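You operate a simulated robot arm through the tools that you are given. There is no shell and no other tool.

The job below is to be done with a simulated two-armed robot. You get a single attempt, and the scene is never put back.

## Task
Test the spring in the press; red tray if it rates under its mark, else back on its post.
Fine: let the press down first; shut the release knob and the press head again. Where these are worked on the way, their far stop is far enough and under half their travel is too little: press head, release knob.

Only the result counts: the job must be done as asked and must still hold three seconds after the hand-in. Knocking over, shifting, dropping, spilling or breaking anything else fails it.

## Robot
Two 7-joint arms with two-finger parallel grippers on one trunk that stands fixed in place. Base frame: the origin is at the foot of the trunk, x ahead of it, y to its left, z up; the work surface is at about z = 88. Units: cm, rad, N and s.
The left shoulder is at [7.1, 15.6, 128], the right one opposite. Each reaches about 123.1 cm from its shoulder. Payload 3.91 kg a hand.
The tool frame of a hand sits at the grasp point between the pads (the TCP): z along the fingers, y along the line on which they close. The tips reach 3 cm beyond it. The gripper opens to 11 cm. The fingers are 2 cm wide and 1 cm thick; the gripper's body (4.8 by 11.2 cm) begins 5.5 cm behind the TCP.
Orientation is that of the tool frame in the base frame, as a unit quaternion [x, y, z, w]. With the fingers straight down and closing along the base's y, the tool's x points along the base's -x, its y along +y and its z along -z.

## Interface
- The arms move only by the tool nudge_tool. It takes "left_increments", "right_increments" or both (then of equal length, played together; a hand with none holds still); each is one flat list of numbers, 7 for each row, row after row: the shift along the tool's x, y, z in m, then the turn, a rotation vector about the tool's x, y, z in rad, then the gripper command, from -1 (shut) to 1 (fully open), values between in proportion. In form: [tx, ty, tz, wx, wy, wz, jaw, tx, ty, tz, wx, wy, wz, jaw, ...]. A call has 1 to 20 rows; each row is the pose to reach, as a shift and turn from the pose commanded when the call began, along the tool's axes at that moment. Rows are played at 5 a second. More than 5 cm and 0.15 rad between two rows, or a gripper value outside its range, and nothing of the call is played. Where a pose cannot be reached the arm comes as near as it can. A force on the tool above 70 N (or 10 N above the force at the start of the call, whichever is more), or a blocked arm, ends the call early, and 0.2 s more pass. The fingers move at their own pace (about 10.8 cm/s each) and stop on an object; they squeeze with about 22 N. The grip force told is the motor's: it shows also when the fingers shut on nothing. Time passes only in rows, and 0.2 s behind the last, so rows that repeat a pose let the fingers close. The reply holds the time, the measured pose of the TCP, the force on the tool along the base axes, the opening and the grip force, in the units named above and with some noise, with the torque about the TCP (base axes, N m) and any sound that the robot's microphone picked up.
- Cameras (640 x 400 px; columns grow to the right, rows downward): "scene" is now at [13.69, -3.08, 151.35]; the picture's right is [-0.34, -0.94, 0.00], its down [-0.50, 0.18, -0.85] and it looks along [0.80, -0.29, -0.53] (base axes); focal length 265 px, centre (320, 200). "left" rides on the left gripper at [7.2, -1.7, -10.3] in its tool frame; the picture's right is [0.23, 0.97, 0.00], its down [-0.76, 0.18, -0.62] and it looks along [-0.61, 0.14, 0.78] (tool axes); focal length 222 px, centre (320, 200). "right" rides on the right gripper at [7.2, 1.7, -10.3] in its tool frame; the picture's right is [-0.23, 0.97, 0.00], its down [-0.76, -0.18, -0.62] and it looks along [-0.61, -0.14, 0.78] (tool axes); focal length 222 px, centre (320, 200). There is no depth. A picture from a camera that has moved, and an enlarged one, comes with that camera's place and axes in the base frame and with its lens.
- camera(camera): a new picture of that camera. No time passes.
- move_column(by): slides the trunk up (or, below 0, down) by that many cm; the arms and the scene camera ride with it, the base frame stays. It gives what a move gives, with no picture.
- turn_head(pan, tilt): turns the head with the scene camera to pan (to the left, within 1.501 rad either way) and tilt (down, from -0.506 to 1.204), counted from straight ahead of the robot. It gives what a move gives.
- enlarge(camera, box): a new picture of the part [left, top, right, bottom] of that camera's present view, enlarged. No time passes.
- finish_job(): hands the job in; it is judged then, once.

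Places have to be worked out from the pictures, the camera data and where the tool is seen. Open the grippers and draw the arms clear of the work before you hand the job in, unless the task says otherwise.

The tools are called after "Emit:" as a command line: name --argument value ..., lists and objects as JSON in quotes. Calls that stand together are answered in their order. nudge_tool: Moves the arms, as the interface text tells. Its arguments: {"type":"object","properties":{"left_increments":{"type":"array","items":{"type":"number"}},"right_increments":{"type":"array","items":{"type":"number"}}},"required":[]} The other tools are called the same way: move_column (by) moves the trunk up or down; turn_head (pan, tilt) turns the head that bears the scene camera; camera (camera) takes a picture; enlarge (camera, box) takes an enlarged picture of a part of a camera's view; finish_job () hands the job in.

At the start:

```text
time: 0.0
left_tcp_pos: [91.52, -1.22, 133.62]
left_tool_rot: [0.0, 1.0, 0.0, 0.0]
left_ft_force: [0.2, 1.0, -0.2]
left_torque: [-0.02, 0.02, -0.01]
left_opening: 11.01
left_grasp_force: 0.1
right_tcp_pos: [46.03, -44.63, 139.0]
right_tool_rot: [0.001, 1.0, 0.0, 0.0]
right_ft_force: [0.5, -0.2, 0.2]
right_torque: [-0.02, 0.0, -0.04]
right_opening: 11.0
right_grasp_force: 0.0
trunk travel left (down, up): [-72.5, 21.5]
head pan, tilt (commanded): [-0.351, 0.557]
```

scene: 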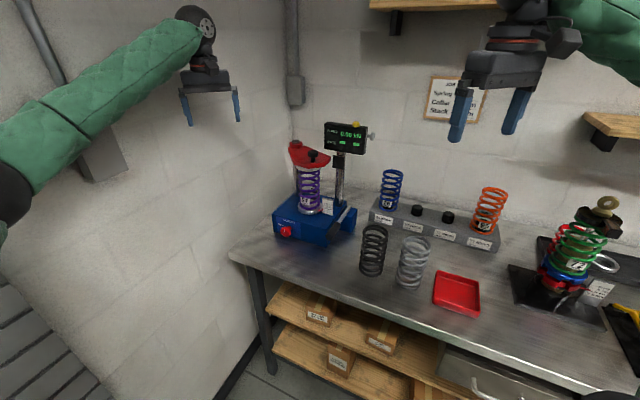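
right: 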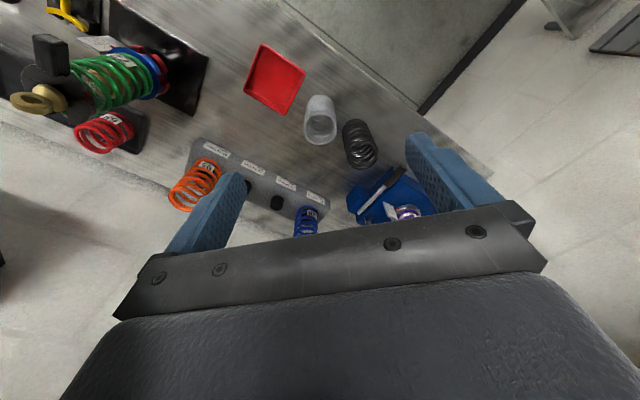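
left: 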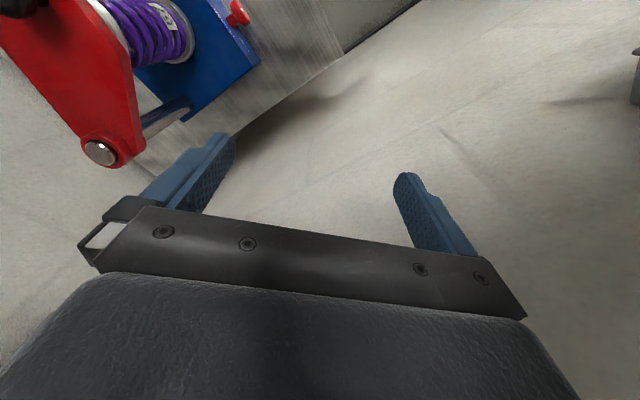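

I'll begin by looking closely at the press, its display and the spring rack before moving anything.

Emit:
enlarge --camera "scene" --box '[260, 110, 390, 260]'

Emit:
enlarge --camera "scene" --box '[350, 150, 520, 300]'

Emit:
enlarge --camera "scene" --box '[500, 180, 640, 340]'

Emit:
enlarge --camera "scene" --box '[415, 60, 500, 140]'

```text
2.67 times, centred on (325, 185) of scene
camera zoom: at [13.69, -3.08, 151.35], right [-0.34, -0.94, 0.0], down [-0.5, 0.18, -0.85], along [0.8, -0.29, -0.53], focal length 706 px, centre (307, 240)
```

zoom: 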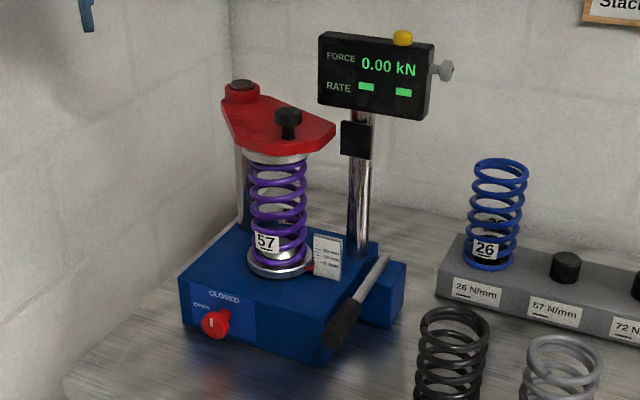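

```text
2.67 times, centred on (435, 225) of scene
camera zoom: at [13.69, -3.08, 151.35], right [-0.34, -0.94, 0.0], down [-0.5, 0.18, -0.85], along [0.8, -0.29, -0.53], focal length 706 px, centre (13, 133)
```

zoom: 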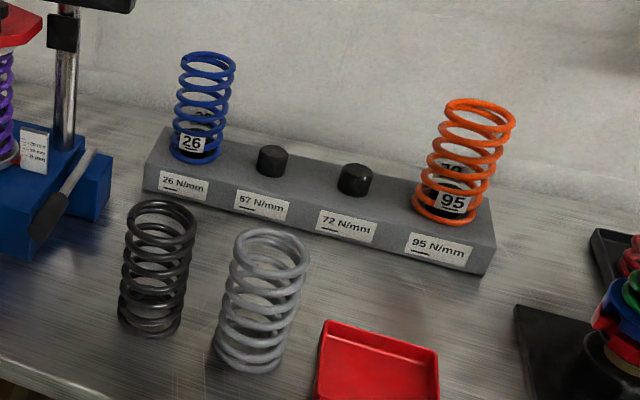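

```text
2.50 times, centred on (570, 260) of scene
camera zoom: at [13.69, -3.08, 151.35], right [-0.34, -0.94, 0.0], down [-0.5, 0.18, -0.85], along [0.8, -0.29, -0.53], focal length 662 px, centre (-305, 50)
```

zoom: 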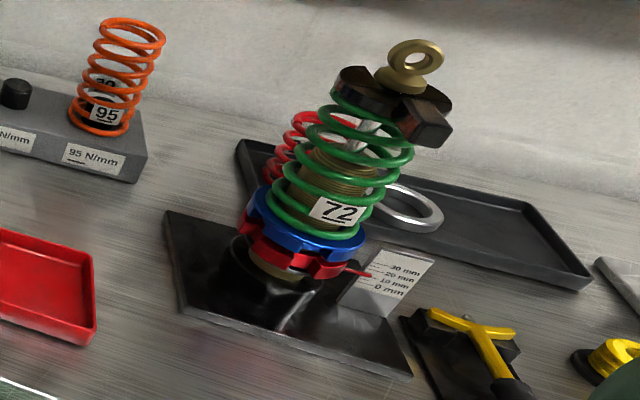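

```text
5.00 times, centred on (458, 100) of scene
camera zoom: at [13.69, -3.08, 151.35], right [-0.34, -0.94, 0.0], down [-0.5, 0.18, -0.85], along [0.8, -0.29, -0.53], focal length 1324 px, centre (-368, 700)
```

zoom: 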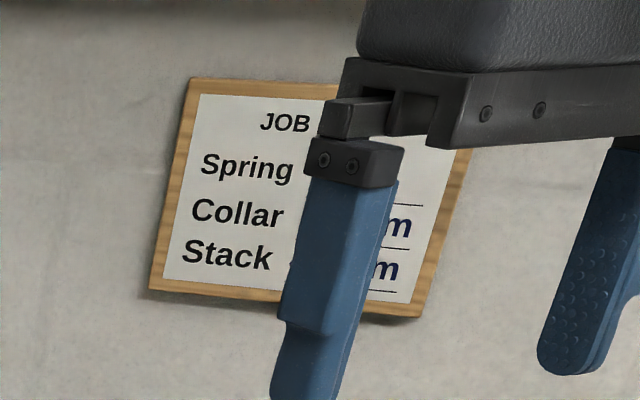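

The table stands diagonally to the robot, with the press at its left end holding the purple "57" spring. I'll look at the press through the left hand camera and turn the head towards it for a better picture.

Emit:
enlarge --camera "left" --box '[0, 0, 280, 175]'

Emit:
enlarge --camera "scene" --box '[270, 190, 350, 250]'

Emit:
enlarge --camera "scene" --box '[280, 115, 380, 175]'

Emit:
enlarge --camera "right" --box '[150, 80, 470, 240]'

```text
2.29 times, centred on (140, 88) of left
camera zoom: at [84.31, -2.86, 143.93], right [-0.23, 0.97, 0.0], down [0.76, 0.18, 0.62], along [0.61, 0.14, -0.78], focal length 508 px, centre (731, 457)
```

zoom: 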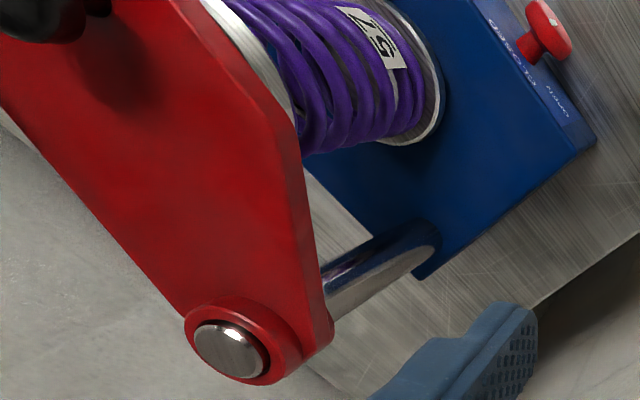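

```text
6.67 times, centred on (310, 220) of scene
camera zoom: at [13.69, -3.08, 151.35], right [-0.34, -0.94, 0.0], down [-0.5, 0.18, -0.85], along [0.8, -0.29, -0.53], focal length 1765 px, centre (387, 67)
```

zoom: 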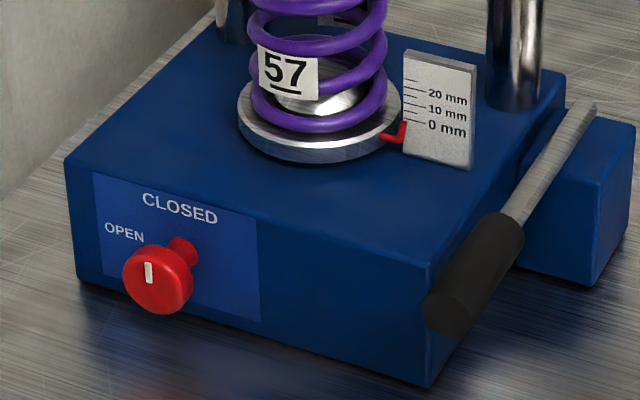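

```text
6.40 times, centred on (330, 145) of scene
camera zoom: at [13.69, -3.08, 151.35], right [-0.34, -0.94, 0.0], down [-0.5, 0.18, -0.85], along [0.8, -0.29, -0.53], focal length 1694 px, centre (256, 552)
```

zoom: 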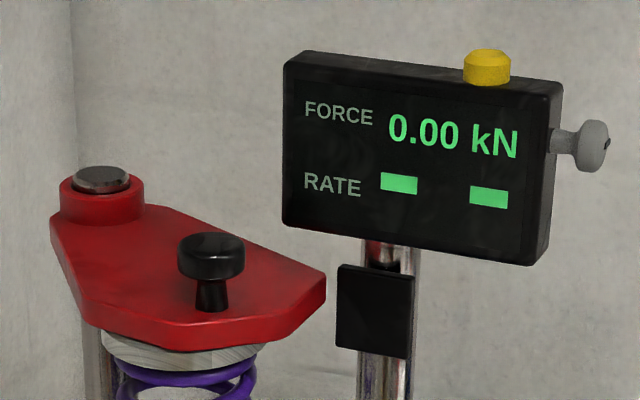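

```text
2.00 times, centred on (310, 160) of right
camera zoom: at [38.83, -43.01, 149.41], right [0.23, 0.97, 0.0], down [0.76, -0.18, 0.62], along [0.61, -0.14, -0.78], focal length 444 px, centre (340, 280)
```

zoom: 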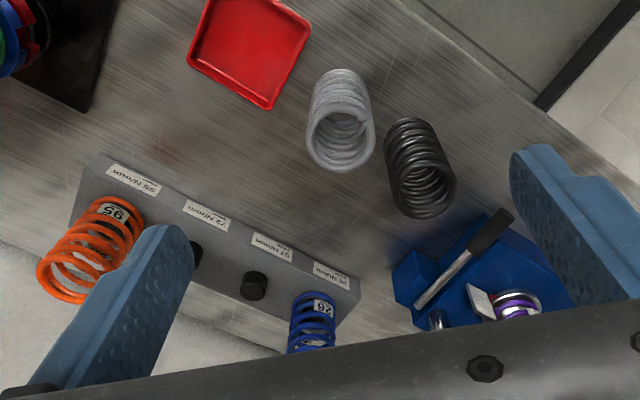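

The release knob's white line points up at CLOSED, the pointer stands at 0 mm, and the pump handle runs along the right side of the base with its grip end near (74, -28, 97). I'll bring the right hand, turned to the press's heading, to hover above that grip.

Emit:
nudge_tool --right_increments '[-0.0292, 0.0155, 0.014, 0, 0, 0.0785, 0.1, -0.0584, 0.031, 0.028, 0, 0, 0.157, 0.1, -0.0876, 0.0465, 0.042, 0, 0, 0.2355, 0.1, -0.1168, 0.062, 0.056, 0, 0, 0.314, 0.1, -0.146, 0.0775, 0.07, 0, 0, 0.3925, 0.1, -0.1752, 0.093, 0.084, 0, 0, 0.471, 0.1, -0.2044, 0.1085, 0.098, 0, 0, 0.5495, 0.1, -0.2336, 0.124, 0.112, 0, 0, 0.628, 0.1, -0.2628, 0.1395, 0.126, 0, 0, 0.7065, 0.1, -0.292, 0.155, 0.14, 0, 0, 0.785, 0.1]'

```text
time: 2.2
left_tcp_pos: [91.74, -1.15, 133.39]
left_tool_rot: [-0.001, 1.0, 0.0, -0.001]
left_ft_force: [1.0, -0.3, -1.3]
left_torque: [-0.05, 0.04, -0.02]
left_opening: 10.99
left_grasp_force: 0.1
right_tcp_pos: [75.28, -29.14, 125.07]
right_tool_rot: [0.383, 0.924, -0.001, -0.001]
right_ft_force: [0.2, 0.0, -0.3]
right_torque: [0.0, 0.04, 0.03]
right_opening: 6.05
right_grasp_force: 0.0
trunk travel left (down, up): [-72.5, 21.5]
head pan, tilt (commanded): [-0.351, 0.557]
```

The right hand is where I wanted it. I'll check how it lines up with the handle.

Emit:
camera --camera "right"

Emit:
camera --camera "scene"

Emit:
enlarge --camera "scene" --box '[415, 60, 500, 140]'

```text
taken
camera right: at [71.53, -22.88, 135.38], right [0.85, 0.53, 0.0], down [0.41, -0.66, 0.62], along [0.33, -0.53, -0.78], focal length 222 px, centre (320, 200)
```

right: 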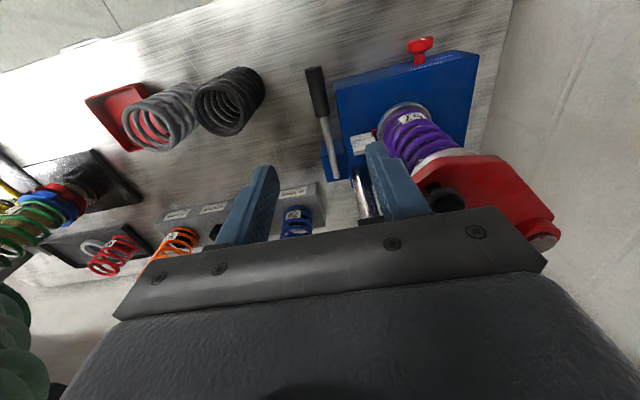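

```text
taken
camera scene: at [13.87, -3.0, 151.33], right [-0.34, -0.94, 0.0], down [-0.5, 0.18, -0.85], along [0.8, -0.29, -0.53], focal length 265 px, centre (320, 200)
```

scene: 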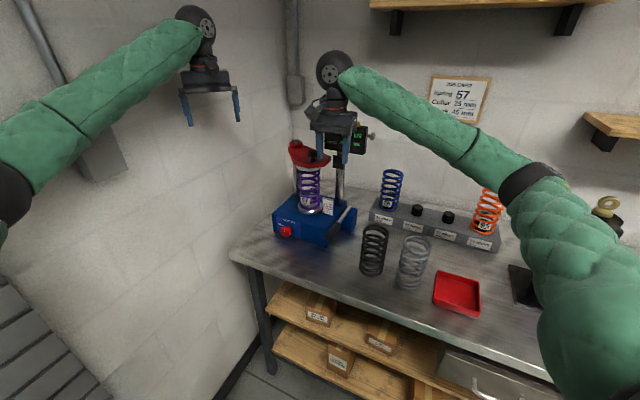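

```text
5.00 times, centred on (458, 100) of scene
camera zoom: at [13.87, -3.0, 151.33], right [-0.34, -0.94, 0.0], down [-0.5, 0.18, -0.85], along [0.8, -0.29, -0.53], focal length 1324 px, centre (-368, 700)
```

zoom: 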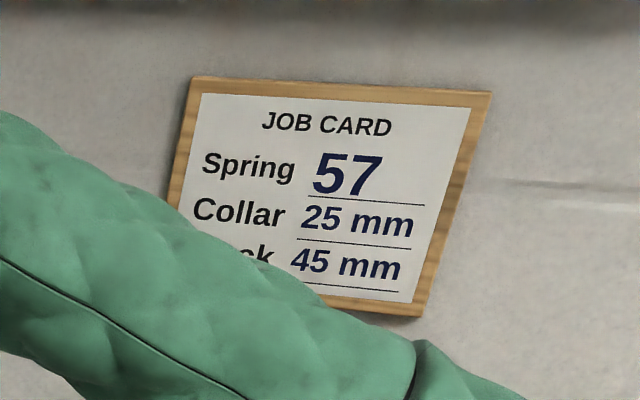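

The handle grip lies right beneath the hand. I'll lower the right hand around the grip end, fingers in front of the base's face, and then close on it.

Emit:
nudge_tool --right_increments '[0.001, 0, 0.045, 0, 0, 0, 0.1, 0.002, 0, 0.09, 0, 0, 0, 0.1, 0.003, 0, 0.135, 0, 0, 0, 0.1, 0.004, 0, 0.18, 0, 0, 0, 0.1, 0.004, 0, 0.22, 0, 0, 0, 0.1, 0.004, 0, 0.25, 0, 0, 0, 0.1, 0.004, 0, 0.265, 0, 0, 0, 0.1]'

```text
time: 3.8
left_tcp_pos: [91.68, -1.17, 133.62]
left_tool_rot: [0.001, 1.0, 0.0, 0.001]
left_ft_force: [-0.6, -0.6, 0.6]
left_torque: [-0.02, -0.04, 0.01]
left_opening: 10.99
left_grasp_force: 0.0
right_tcp_pos: [74.79, -28.62, 98.59]
right_tool_rot: [0.383, 0.924, 0.0, 0.001]
right_ft_force: [-0.2, -0.4, 0.9]
right_torque: [0.01, 0.03, -0.01]
right_opening: 6.02
right_grasp_force: 0.0
trunk travel left (down, up): [-72.5, 21.5]
head pan, tilt (commanded): [-0.351, 0.557]
```

The hand is down at z = 98.6 with no contact. I'll check that the fingers straddle the grip.

Emit:
camera --camera "right"

Emit:
enlarge --camera "scene" --box '[260, 110, 390, 260]'

Emit:
enlarge --camera "left" --box '[0, 0, 280, 175]'

```text
taken
camera right: at [70.97, -22.29, 109.01], right [0.85, 0.53, 0.0], down [0.41, -0.66, 0.62], along [0.33, -0.53, -0.78], focal length 222 px, centre (320, 200)
```

right: 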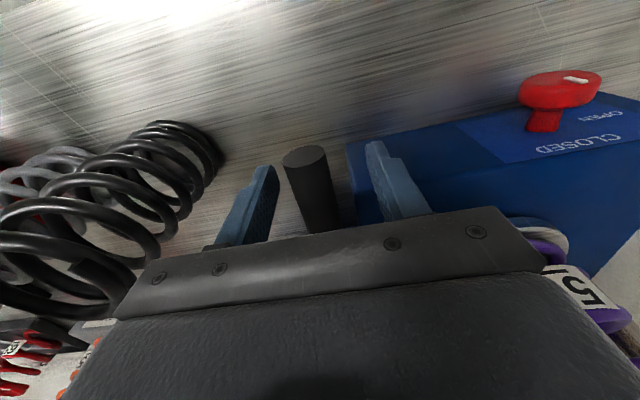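

```text
2.67 times, centred on (325, 185) of scene
camera zoom: at [13.73, -3.08, 151.35], right [-0.34, -0.94, 0.0], down [-0.5, 0.18, -0.85], along [0.8, -0.29, -0.53], focal length 706 px, centre (307, 240)
```

zoom: 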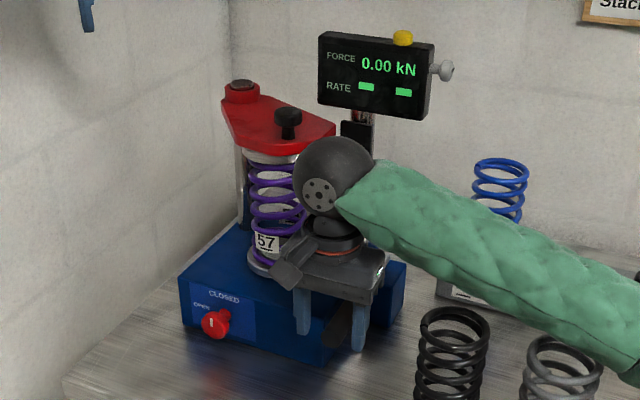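

```text
2.29 times, centred on (140, 88) of left
camera zoom: at [84.34, -2.87, 143.91], right [-0.23, 0.97, 0.0], down [0.76, 0.18, 0.62], along [0.61, 0.14, -0.78], focal length 508 px, centre (731, 457)
```

zoom: 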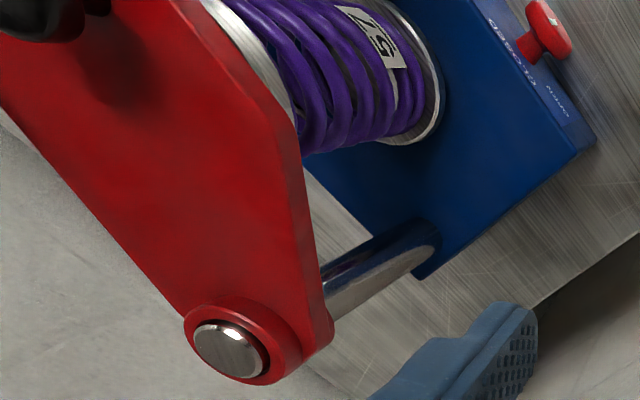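

The fingers straddle the black grip nicely and the display stays in view. I'll close on the grip and hold.

Emit:
nudge_tool --right_increments '[0, 0, 0, 0, 0, 0, -0.5, 0, 0, 0, 0, 0, 0, -1, 0, 0, 0, 0, 0, 0, -1, 0, 0, 0, 0, 0, 0, -1]'

```text
time: 4.8
left_tcp_pos: [91.31, -0.93, 133.86]
left_tool_rot: [-0.002, 1.0, 0.001, 0.0]
left_ft_force: [0.3, -0.5, -0.4]
left_torque: [-0.04, 0.02, 0.02]
left_opening: 10.99
left_grasp_force: 0.0
right_tcp_pos: [74.32, -29.07, 98.54]
right_tool_rot: [0.382, 0.924, -0.006, -0.003]
right_ft_force: [-49.9, -45.7, 0.7]
right_torque: [-0.86, 0.73, 0.16]
right_opening: 2.54
right_grasp_force: 45.0
trunk travel left (down, up): [-72.5, 21.5]
head pan, tilt (commanded): [-0.351, 0.557]
stopped in row 4 (right hand): the force on the tool passed its limit at 72 N (the readings are from after the stop); the commanded pose is now the measured one
```

The pads hold the 2.5 cm grip, but the hand got pulled about 0.65 cm sideways, since the handle lies a little further right. The commanded pose has now been reset to there, so I'll hold and see if the side force is gone.

Emit:
nudge_tool --right_increments '[0, 0, 0, 0, 0, 0, -1, 0, 0, 0, 0, 0, 0, -1]'

```text
time: 5.4
left_tcp_pos: [91.11, -1.23, 133.79]
left_tool_rot: [-0.002, 1.0, 0.002, 0.002]
left_ft_force: [-0.7, -0.2, -0.1]
left_torque: [0.0, 0.01, -0.05]
left_opening: 11.02
left_grasp_force: 0.0
right_tcp_pos: [74.39, -29.09, 98.54]
right_tool_rot: [0.383, 0.924, -0.003, -0.003]
right_ft_force: [-57.4, -50.9, -0.8]
right_torque: [-0.67, 1.0, -0.14]
right_opening: 2.55
right_grasp_force: 45.4
trunk travel left (down, up): [-72.5, 21.5]
head pan, tilt (commanded): [-0.351, 0.557]
```

About 75 N of side push remains, with the handle pressing on the right finger, so the hand must shift further right along the closing axis. I'll ease it over in small steps.

Emit:
nudge_tool --right_increments '[0, -0.002, 0, 0, 0, 0, -1, 0, -0.004, 0, 0, 0, 0, -1, 0, -0.004, 0, 0, 0, 0, -1]'

```text
time: 6.2
left_tcp_pos: [91.45, -1.11, 133.77]
left_tool_rot: [-0.001, 1.0, 0.002, 0.001]
left_ft_force: [0.8, -1.0, -0.2]
left_torque: [0.0, 0.02, 0.03]
left_opening: 11.01
left_grasp_force: 0.0
right_tcp_pos: [74.33, -28.92, 98.58]
right_tool_rot: [0.382, 0.924, -0.001, -0.001]
right_ft_force: [-31.5, -36.1, 1.0]
right_torque: [-0.64, 0.28, -0.03]
right_opening: 2.52
right_grasp_force: 45.3
trunk travel left (down, up): [-72.5, 21.5]
head pan, tilt (commanded): [-0.351, 0.557]
```

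The side force fell to about 48 N with the hand itself not moving, so the grip is centred and only the commanded pose is off. I'll shift the command a little more to relax it.

Emit:
nudge_tool --right_increments '[0, -0.003, 0, 0, 0, 0, -1, 0, -0.006, 0, 0, 0, 0, -1, 0, -0.006, 0, 0, 0, 0, -1]'

Emit:
enlarge --camera "scene" --box '[260, 110, 390, 260]'

```text
time: 7.0
left_tcp_pos: [91.73, -0.78, 133.53]
left_tool_rot: [-0.001, 1.0, 0.001, 0.0]
left_ft_force: [-0.4, 0.1, -1.0]
left_torque: [0.02, 0.0, -0.08]
left_opening: 11.02
left_grasp_force: 0.1
right_tcp_pos: [74.34, -29.07, 98.61]
right_tool_rot: [0.381, 0.924, 0.0, 0.0]
right_ft_force: [39.2, 16.9, 1.7]
right_torque: [0.17, -0.72, 0.06]
right_opening: 2.52
right_grasp_force: 44.9
trunk travel left (down, up): [-72.5, 21.5]
head pan, tilt (commanded): [-0.351, 0.557]
```

```text
2.67 times, centred on (325, 185) of scene
camera zoom: at [13.95, -2.86, 151.36], right [-0.34, -0.94, 0.0], down [-0.5, 0.18, -0.85], along [0.8, -0.29, -0.53], focal length 706 px, centre (307, 240)
```

zoom: 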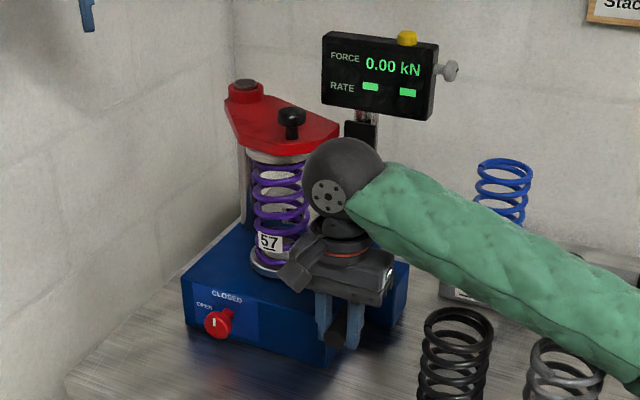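

It overshot a little to about +40 N, so I'll come back 3.5 mm. Then I'll lift the handle gently by 2 cm to feel which way it pumps.

Emit:
nudge_tool --right_increments '[-0.001, 0.0035, 0, 0, 0, 0, -1, -0.001, 0.0035, 0, 0, 0, 0, -1, -0.001, 0.0035, -0.01, 0, 0, 0, -1, -0.002, 0.0035, -0.02, 0, 0, 0, -1]'

Emit:
enlarge --camera "scene" --box '[260, 110, 390, 260]'

```text
time: 7.8
left_tcp_pos: [91.57, -0.6, 133.56]
left_tool_rot: [-0.002, 1.0, 0.0, 0.0]
left_ft_force: [0.9, -0.8, 0.0]
left_torque: [-0.01, 0.0, -0.02]
left_opening: 11.0
left_grasp_force: 0.0
right_tcp_pos: [74.31, -28.92, 98.85]
right_tool_rot: [0.383, 0.924, -0.005, -0.003]
right_ft_force: [11.8, 24.1, -40.5]
right_torque: [-0.13, -0.56, 0.0]
right_opening: 2.55
right_grasp_force: 45.3
trunk travel left (down, up): [-72.5, 21.5]
head pan, tilt (commanded): [-0.351, 0.557]
stopped in row 3 (right hand): the force on the tool passed its limit at 102 N (the readings are from after the stop); the commanded pose is now the measured one
```

```text
2.67 times, centred on (325, 185) of scene
camera zoom: at [13.67, -2.84, 151.3], right [-0.34, -0.94, 0.0], down [-0.5, 0.18, -0.85], along [0.8, -0.29, -0.53], focal length 706 px, centre (307, 240)
```

zoom: 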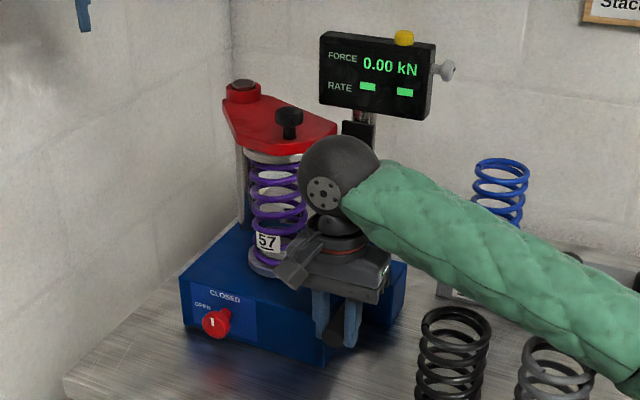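

Lifting is resisted (about 40 N down on the hand even after the stop), so the handle seems to be at its upper end. I'll try pressing it down slowly instead.

Emit:
nudge_tool --right_increments '[0, 0, 0.002, 0, 0, 0, -1, 0, 0, 0.005, 0, 0, 0, -1, 0, 0, 0.01, 0, 0, 0, -1, 0, 0, 0.015, 0, 0, 0, -1, 0, 0, 0.02, 0, 0, 0, -1]'

Emit:
enlarge --camera "scene" --box '[260, 110, 390, 260]'

```text
time: 8.2
left_tcp_pos: [91.56, -0.71, 133.58]
left_tool_rot: [-0.001, 1.0, 0.0, 0.0]
left_ft_force: [0.3, -0.4, 0.8]
left_torque: [-0.01, 0.01, 0.0]
left_opening: 11.0
left_grasp_force: 0.0
right_tcp_pos: [74.23, -29.04, 98.76]
right_tool_rot: [0.382, 0.924, -0.004, -0.003]
right_ft_force: [6.7, 29.4, -45.8]
right_torque: [0.1, -0.19, -0.18]
right_opening: 2.53
right_grasp_force: 45.4
trunk travel left (down, up): [-72.5, 21.5]
head pan, tilt (commanded): [-0.351, 0.557]
stopped in row 1 (right hand): the force on the tool passed its limit at 75 N (the readings are from after the stop); the commanded pose is now the measured one
```

```text
2.67 times, centred on (325, 185) of scene
camera zoom: at [13.65, -2.85, 151.35], right [-0.34, -0.94, 0.0], down [-0.5, 0.18, -0.85], along [0.8, -0.29, -0.53], focal length 706 px, centre (307, 240)
```

zoom: 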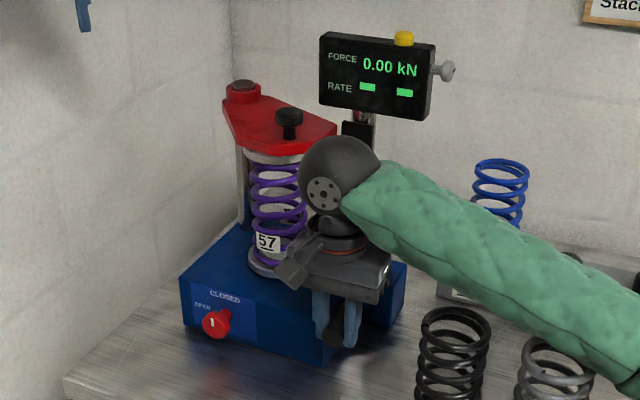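

Internal forces from the clamped grip dominate. I'll open the fingers to free everything and look at the handle again.

Emit:
nudge_tool --right_increments '[0, 0, 0, 0, 0, 0, -0.3, 0, 0, 0, 0, 0, 0, 0.1, 0, 0, 0, 0, 0, 0, 0.1]'

Emit:
camera --camera "right"

Emit:
enlarge --camera "scene" --box '[280, 190, 360, 250]'

```text
time: 9.0
left_tcp_pos: [91.57, -0.91, 133.61]
left_tool_rot: [-0.002, 1.0, 0.0, 0.001]
left_ft_force: [1.0, 0.8, 0.8]
left_torque: [-0.01, -0.02, 0.01]
left_opening: 11.01
left_grasp_force: 0.1
right_tcp_pos: [74.14, -29.25, 98.78]
right_tool_rot: [0.382, 0.924, -0.005, -0.003]
right_ft_force: [-0.7, 0.4, 0.4]
right_torque: [0.01, 0.02, -0.02]
right_opening: 6.08
right_grasp_force: 0.0
trunk travel left (down, up): [-72.5, 21.5]
head pan, tilt (commanded): [-0.351, 0.557]
```

```text
taken
camera right: at [70.55, -22.84, 109.23], right [0.85, 0.53, -0.01], down [0.42, -0.66, 0.62], along [0.32, -0.53, -0.78], focal length 222 px, centre (320, 200)
```

right: 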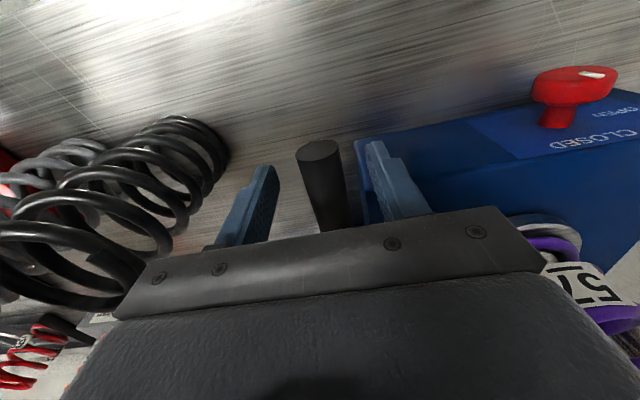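

```text
6.67 times, centred on (320, 220) of scene
camera zoom: at [13.59, -3.06, 151.36], right [-0.34, -0.94, 0.0], down [-0.5, 0.18, -0.85], along [0.8, -0.29, -0.53], focal length 1765 px, centre (320, 67)
```

zoom: 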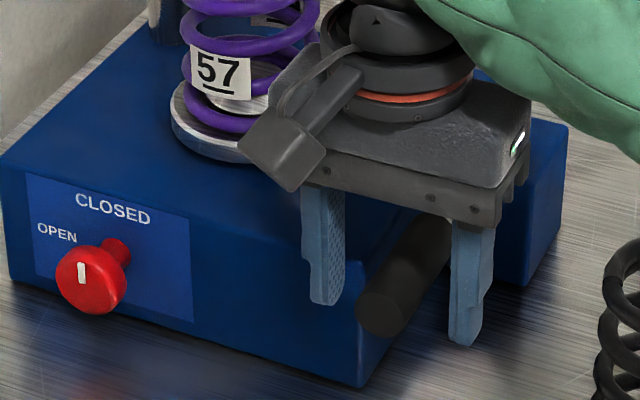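

The handle hasn't moved and all force is gone. I'll raise the hand, shut the fingers, and press down on the grip from above with the fingertips.

Emit:
nudge_tool --right_increments '[0, 0, -0.03, 0, 0, 0, 0.1, 0, 0.002, -0.06, 0, 0, 0, 0.1, 0, 0.004, -0.06, 0.002, 0, 0, -1, -0.002, 0.004, -0.06, 0.004, 0, 0, -1, -0.004, 0.004, -0.05, 0.006, 0, 0, -1, -0.004, 0.004, -0.04, 0.006, 0, 0, -1]'

Emit:
camera --camera "right"

Emit:
enlarge --camera "scene" --box '[280, 190, 360, 250]'

```text
time: 10.4
left_tcp_pos: [91.63, -0.72, 133.56]
left_tool_rot: [-0.002, 1.0, 0.0, 0.0]
left_ft_force: [-0.3, -0.2, -1.3]
left_torque: [-0.02, -0.01, -0.02]
left_opening: 11.01
left_grasp_force: 0.0
right_tcp_pos: [74.92, -29.21, 102.75]
right_tool_rot: [0.383, 0.924, -0.008, -0.004]
right_ft_force: [-0.5, -0.3, 0.5]
right_torque: [0.01, -0.01, -0.01]
right_opening: 0.01
right_grasp_force: 22.0
trunk travel left (down, up): [-72.5, 21.5]
head pan, tilt (commanded): [-0.351, 0.557]
```

```text
taken
camera right: at [71.25, -22.8, 113.17], right [0.85, 0.53, -0.02], down [0.42, -0.66, 0.62], along [0.32, -0.54, -0.78], focal length 222 px, centre (320, 200)
```

right: 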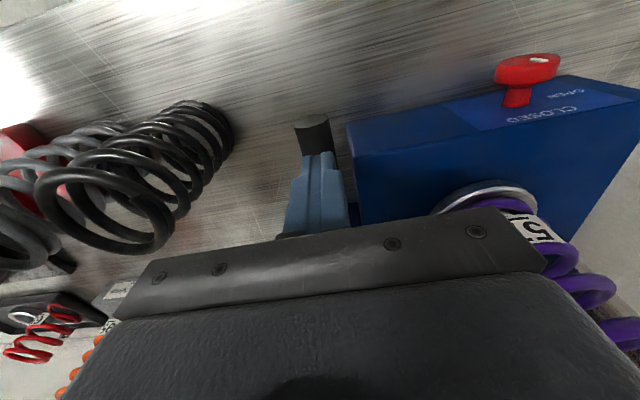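

```text
6.67 times, centred on (320, 220) of scene
camera zoom: at [13.74, -3.08, 151.34], right [-0.34, -0.94, 0.0], down [-0.5, 0.18, -0.85], along [0.8, -0.29, -0.53], focal length 1765 px, centre (320, 67)
```

zoom: 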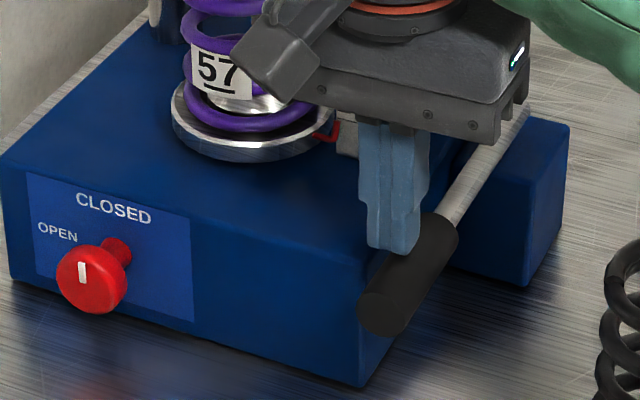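

The closed fingertips are just above the grip, a few mm to its left. I'll shift right 4 mm and press down slowly, watching the force.

Emit:
nudge_tool --right_increments '[0, -0.004, 0, 0, 0, 0, -1, 0, -0.004, 0.005, 0, 0, 0, -1, 0, -0.004, 0.01, 0, 0, 0, -1, 0, -0.004, 0.015, 0, 0, 0, -1, 0, -0.004, 0.02, 0, 0, 0, -1, 0, -0.004, 0.025, 0, 0, 0, -1, 0, -0.004, 0.03, 0, 0, 0, -1]'

Emit:
enlarge --camera "scene" --box '[260, 110, 390, 260]'

```text
time: 12.0
left_tcp_pos: [90.55, -0.17, 134.71]
left_tool_rot: [-0.002, 1.0, -0.002, 0.005]
left_ft_force: [-0.7, 0.3, -0.4]
left_torque: [-0.03, -0.03, -0.03]
left_opening: 10.99
left_grasp_force: 0.1
right_tcp_pos: [74.04, -29.37, 101.92]
right_tool_rot: [0.384, 0.923, -0.005, 0.007]
right_ft_force: [0.2, 0.4, -0.7]
right_torque: [-0.04, -0.03, 0.02]
right_opening: 0.01
right_grasp_force: 21.5
trunk travel left (down, up): [-72.5, 21.5]
head pan, tilt (commanded): [-0.351, 0.557]
```

```text
2.67 times, centred on (325, 185) of scene
camera zoom: at [12.43, -2.43, 151.75], right [-0.34, -0.94, 0.0], down [-0.49, 0.18, -0.85], along [0.8, -0.29, -0.52], focal length 706 px, centre (307, 240)
```

zoom: 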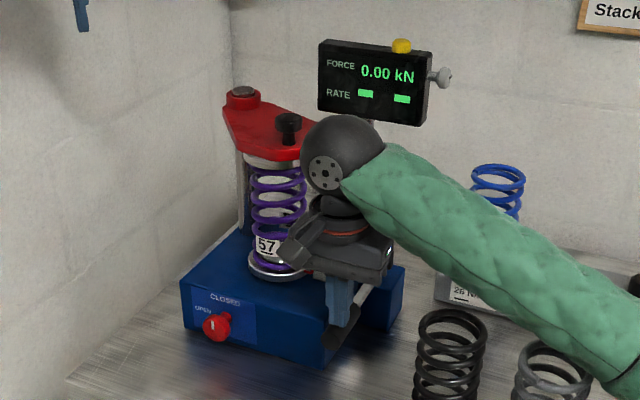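

The tool reads no force, yet the hand stopped about 2 cm short and the scene camera itself shifted, so something above the wrist may be touching. I'll look before moving any more.

Emit:
camera --camera "scene"

Emit:
camera --camera "left"

Emit:
camera --camera "right"

Emit:
enlarge --camera "scene" --box '[280, 140, 400, 230]'

```text
taken
camera scene: at [12.43, -2.43, 151.75], right [-0.34, -0.94, 0.0], down [-0.49, 0.18, -0.85], along [0.8, -0.29, -0.52], focal length 265 px, centre (320, 200)
```

scene: 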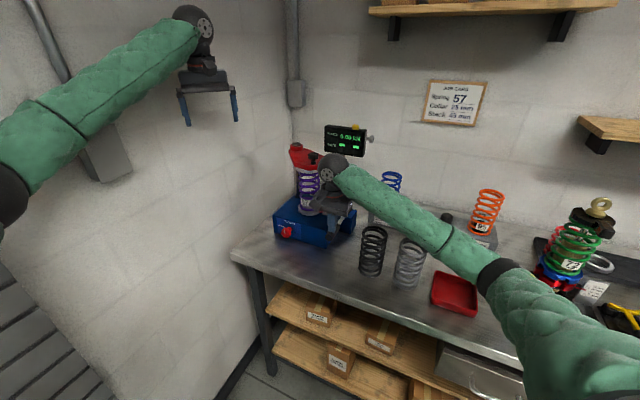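

```text
taken
camera left: at [83.18, -1.85, 145.0], right [-0.23, 0.97, -0.01], down [0.76, 0.18, 0.63], along [0.61, 0.14, -0.78], focal length 222 px, centre (320, 200)
```

left: 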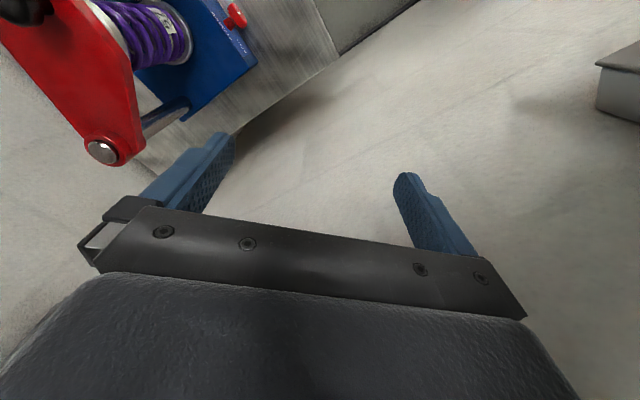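

```text
taken
camera right: at [70.2, -22.88, 112.17], right [0.85, 0.52, 0.0], down [0.4, -0.66, 0.64], along [0.34, -0.54, -0.77], focal length 222 px, centre (320, 200)
```

right: 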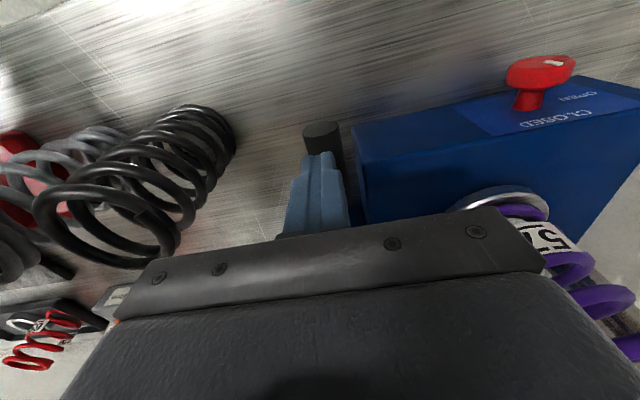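

```text
4.44 times, centred on (340, 185) of scene
camera zoom: at [12.43, -2.43, 151.75], right [-0.34, -0.94, 0.0], down [-0.49, 0.18, -0.85], along [0.8, -0.29, -0.52], focal length 1177 px, centre (231, 267)
```

zoom: 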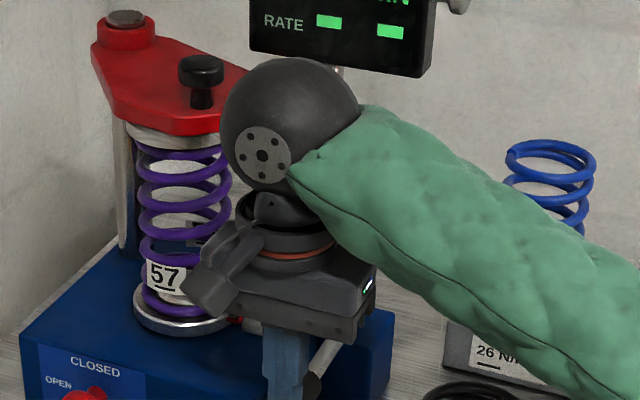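

Nothing obvious touches the hand, since the fingertips sit just over the grip. I'll hold for a moment to see whether the readings settle.

Emit:
nudge_tool --right_increments '[0, 0, 0, 0, 0, 0, -1]'

Emit:
enlarge --camera "right" --box '[240, 90, 400, 190]'

```text
time: 12.4
left_tcp_pos: [90.51, -0.33, 134.54]
left_tool_rot: [-0.002, 1.0, -0.001, 0.005]
left_ft_force: [0.0, -0.2, 0.8]
left_torque: [0.03, -0.01, 0.02]
left_opening: 11.01
left_grasp_force: 0.1
right_tcp_pos: [74.14, -29.53, 101.84]
right_tool_rot: [0.385, 0.923, -0.004, 0.008]
right_ft_force: [-0.1, 0.6, 0.3]
right_torque: [0.02, -0.06, -0.01]
right_opening: 0.0
right_grasp_force: 21.8
trunk travel left (down, up): [-72.5, 21.5]
head pan, tilt (commanded): [-0.351, 0.557]
```

```text
4.00 times, centred on (320, 140) of right
camera zoom: at [70.25, -23.07, 112.09], right [0.85, 0.52, 0.0], down [0.4, -0.66, 0.64], along [0.33, -0.54, -0.77], focal length 888 px, centre (320, 440)
```

zoom: 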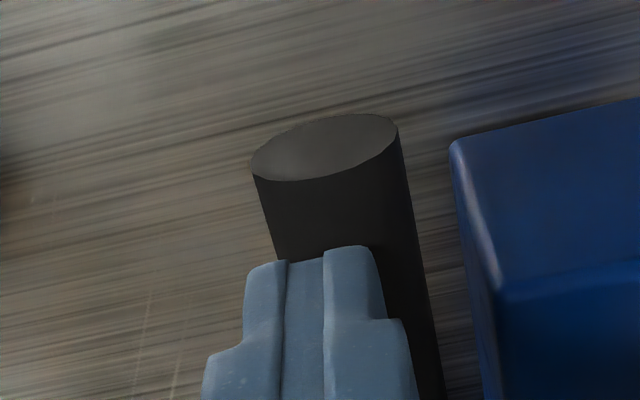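

The hand stays blocked with no tool force shown, and the whole trunk leans back as if carrying an upward load at the hand. I'll back off upward and see if the lean goes away.

Emit:
nudge_tool --right_increments '[0, 0, -0.01, 0, 0, 0, -1, 0, 0, -0.02, 0, 0, 0, -1, 0, 0, -0.03, 0, 0, 0, -1]'

Emit:
camera --camera "scene"

Emit:
enlarge --camera "scene" --box '[270, 110, 390, 260]'

```text
time: 13.2
left_tcp_pos: [91.57, -0.88, 133.26]
left_tool_rot: [-0.002, 1.0, 0.0, 0.0]
left_ft_force: [-0.5, 0.0, -0.2]
left_torque: [0.04, 0.03, -0.04]
left_opening: 11.0
left_grasp_force: 0.1
right_tcp_pos: [74.65, -29.17, 102.27]
right_tool_rot: [0.382, 0.924, -0.009, -0.008]
right_ft_force: [-1.1, 0.5, -0.5]
right_torque: [-0.02, -0.02, 0.03]
right_opening: 0.0
right_grasp_force: 21.8
trunk travel left (down, up): [-72.5, 21.5]
head pan, tilt (commanded): [-0.351, 0.557]
```

```text
taken
camera scene: at [13.77, -2.93, 151.07], right [-0.34, -0.94, 0.0], down [-0.5, 0.18, -0.85], along [0.8, -0.29, -0.53], focal length 265 px, centre (320, 200)
```

scene: 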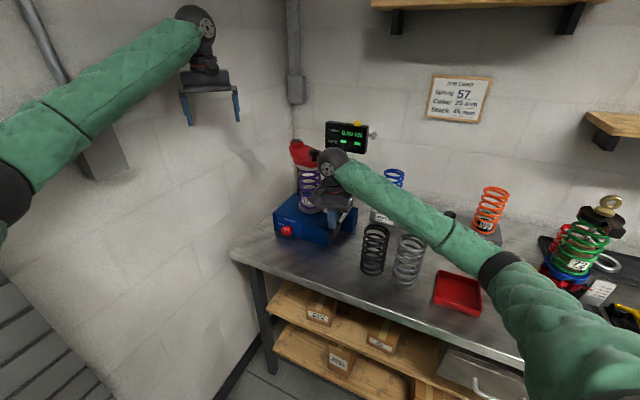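

```text
2.67 times, centred on (330, 185) of scene
camera zoom: at [13.77, -2.93, 151.07], right [-0.34, -0.94, 0.0], down [-0.5, 0.18, -0.85], along [0.8, -0.29, -0.53], focal length 706 px, centre (293, 240)
```

zoom: 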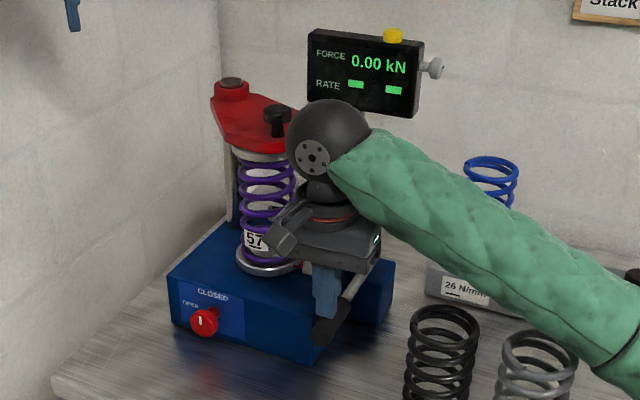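

Backing off restored the trunk. To tell the handle from some other obstruction, I'll move the closed fingers 3.5 cm forward of the handle's end and lower them there to the same height.

Emit:
nudge_tool --right_increments '[0.015, 0, -0.005, 0, 0, 0, -1, 0.035, 0, -0.005, 0, 0, 0, -1, 0.035, 0, 0.005, 0, 0, 0, -1, 0.035, 0, 0.015, 0, 0, 0, -1, 0.035, 0, 0.025, 0, 0, 0, -1, 0.035, 0, 0.025, 0, 0, 0, -1]'

Emit:
camera --camera "scene"

Emit:
camera --camera "right"

```text
time: 14.6
left_tcp_pos: [91.48, -0.75, 133.75]
left_tool_rot: [-0.001, 1.0, 0.0, 0.0]
left_ft_force: [0.7, -0.6, 0.4]
left_torque: [0.02, -0.02, -0.02]
left_opening: 11.01
left_grasp_force: 0.0
right_tcp_pos: [71.94, -27.13, 100.52]
right_tool_rot: [0.383, 0.924, -0.007, -0.004]
right_ft_force: [-0.1, 0.1, 1.1]
right_torque: [0.0, -0.02, -0.01]
right_opening: 0.01
right_grasp_force: 21.7
trunk travel left (down, up): [-72.5, 21.5]
head pan, tilt (commanded): [-0.351, 0.557]
```

```text
taken
camera scene: at [13.49, -3.02, 151.42], right [-0.34, -0.94, 0.0], down [-0.49, 0.18, -0.85], along [0.8, -0.29, -0.53], focal length 265 px, centre (320, 200)
```

scene: 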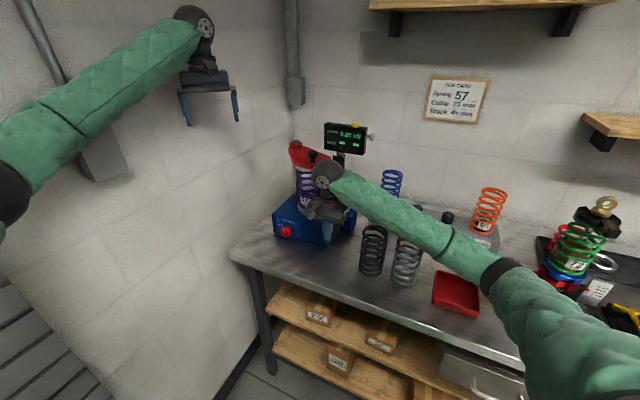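

```text
taken
camera right: at [68.29, -20.61, 110.89], right [0.85, 0.53, -0.01], down [0.42, -0.66, 0.63], along [0.32, -0.54, -0.78], focal length 222 px, centre (320, 200)
```

right: 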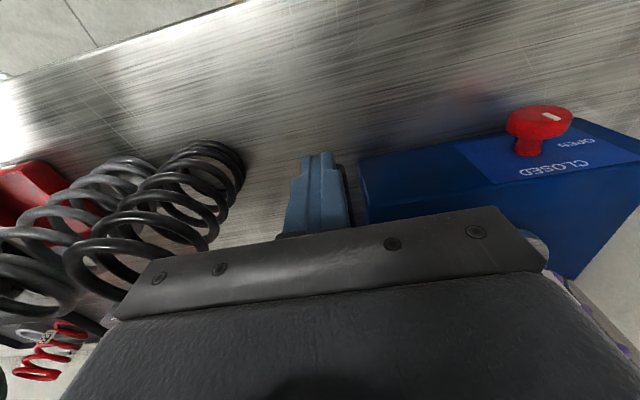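

No blockage here, so it was the handle. The display looks changed, so I'll enlarge the display and the scale.

Emit:
enlarge --camera "scene" --box '[280, 110, 380, 170]'

Emit:
enlarge --camera "scene" --box '[270, 180, 370, 250]'

```text
6.40 times, centred on (330, 140) of scene
camera zoom: at [13.49, -3.02, 151.42], right [-0.34, -0.94, 0.0], down [-0.49, 0.18, -0.85], along [0.8, -0.29, -0.53], focal length 1694 px, centre (256, 584)
```

zoom: 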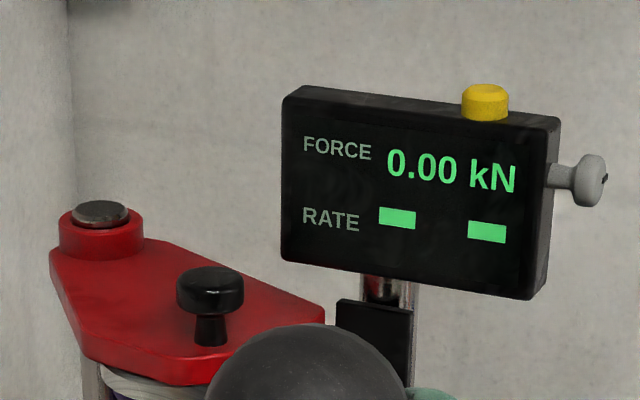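

```text
5.71 times, centred on (320, 215) of scene
camera zoom: at [13.49, -3.02, 151.42], right [-0.34, -0.94, 0.0], down [-0.49, 0.18, -0.85], along [0.8, -0.29, -0.53], focal length 1513 px, centre (320, 114)
```

zoom: 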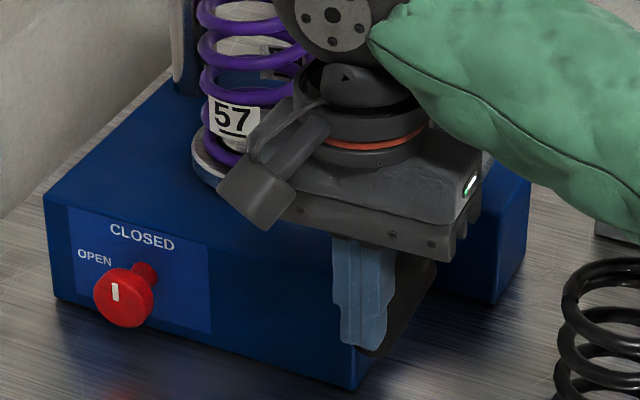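

The display still reads 0.00 and no dents elsewhere. I'll repeat the press on the handle in a smaller, careful step to learn whether it is the handle that resists.

Emit:
nudge_tool --right_increments '[0.035, 0, -0.01, 0, 0, 0, -1, 0.015, 0.003, -0.03, 0.004, 0, 0, -1, -0.002, 0.006, -0.03, 0.008, 0, 0, -1, -0.002, 0.006, -0.02, 0.008, 0, 0, -1, -0.002, 0.006, -0.01, 0.008, 0, 0, -1, -0.002, 0.006, -0.01, 0.008, 0, 0, -1]'

Emit:
camera --camera "right"

Emit:
enlarge --camera "scene" --box '[270, 180, 370, 250]'

```text
time: 16.0
left_tcp_pos: [91.54, -0.84, 133.57]
left_tool_rot: [-0.002, 1.0, -0.001, 0.0]
left_ft_force: [-0.3, -0.5, 1.6]
left_torque: [0.06, 0.02, 0.01]
left_opening: 11.01
left_grasp_force: 0.1
right_tcp_pos: [72.7, -26.49, 101.53]
right_tool_rot: [0.382, 0.924, -0.01, -0.004]
right_ft_force: [-0.2, 0.1, 0.1]
right_torque: [-0.02, 0.01, 0.0]
right_opening: 0.0
right_grasp_force: 22.5
trunk travel left (down, up): [-72.5, 21.5]
head pan, tilt (commanded): [-0.351, 0.557]
```

```text
taken
camera right: at [69.03, -20.14, 111.89], right [0.85, 0.53, -0.02], down [0.42, -0.65, 0.63], along [0.32, -0.54, -0.78], focal length 222 px, centre (320, 200)
```

right: 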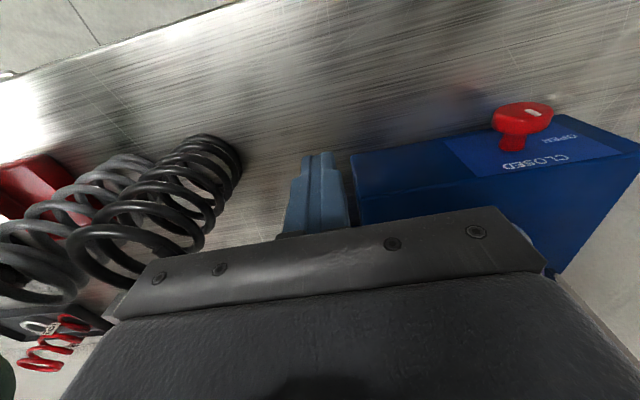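

```text
5.71 times, centred on (320, 215) of scene
camera zoom: at [13.55, -2.99, 151.42], right [-0.34, -0.94, 0.0], down [-0.5, 0.18, -0.85], along [0.8, -0.29, -0.53], focal length 1513 px, centre (320, 114)
```

zoom: 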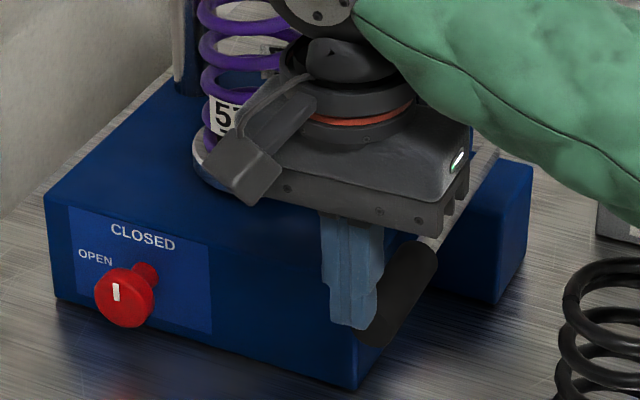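

I miscounted the offsets: the tips are now 2 cm in front of the handle end. I'll lift a little, move back 3.3 cm over the grip and lower to a light touch only.

Emit:
nudge_tool --right_increments '[0, 0, -0.012, 0, 0, 0, -1, -0.017, -0.003, -0.012, 0, 0, 0, -1, -0.033, -0.005, -0.012, 0, 0, 0, -1, -0.033, -0.005, -0.004, 0, 0, 0, -1, -0.033, -0.005, 0.002, 0, 0, 0, -1, -0.033, -0.005, 0.006, 0, 0, 0, -1]'

Emit:
camera --camera "right"

Emit:
enlarge --camera "scene" --box '[270, 180, 370, 250]'

```text
time: 17.4
left_tcp_pos: [91.36, -0.79, 133.84]
left_tool_rot: [-0.002, 1.0, -0.001, 0.0]
left_ft_force: [0.0, 0.8, -0.2]
left_torque: [-0.01, 0.01, 0.02]
left_opening: 11.02
left_grasp_force: 0.1
right_tcp_pos: [74.54, -29.47, 101.16]
right_tool_rot: [0.383, 0.924, -0.01, -0.003]
right_ft_force: [1.2, 1.3, 1.1]
right_torque: [0.0, -0.04, 0.01]
right_opening: 0.0
right_grasp_force: 22.0
trunk travel left (down, up): [-72.5, 21.5]
head pan, tilt (commanded): [-0.351, 0.557]
```

```text
taken
camera right: at [70.9, -23.01, 111.49], right [0.85, 0.53, -0.02], down [0.42, -0.65, 0.63], along [0.32, -0.54, -0.78], focal length 222 px, centre (320, 200)
```

right: 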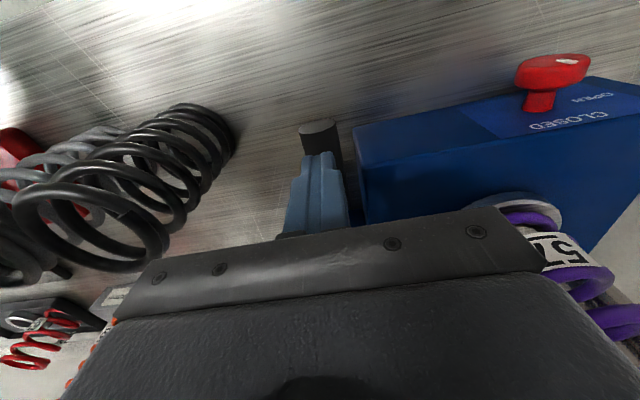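

```text
5.71 times, centred on (320, 215) of scene
camera zoom: at [13.42, -2.97, 151.47], right [-0.34, -0.94, 0.0], down [-0.49, 0.18, -0.85], along [0.8, -0.29, -0.53], focal length 1513 px, centre (320, 114)
```

zoom: 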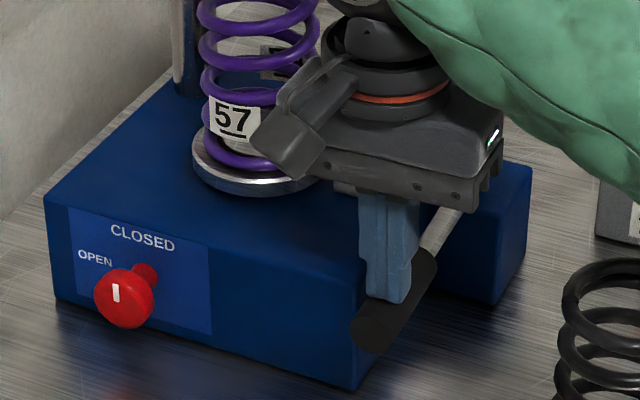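

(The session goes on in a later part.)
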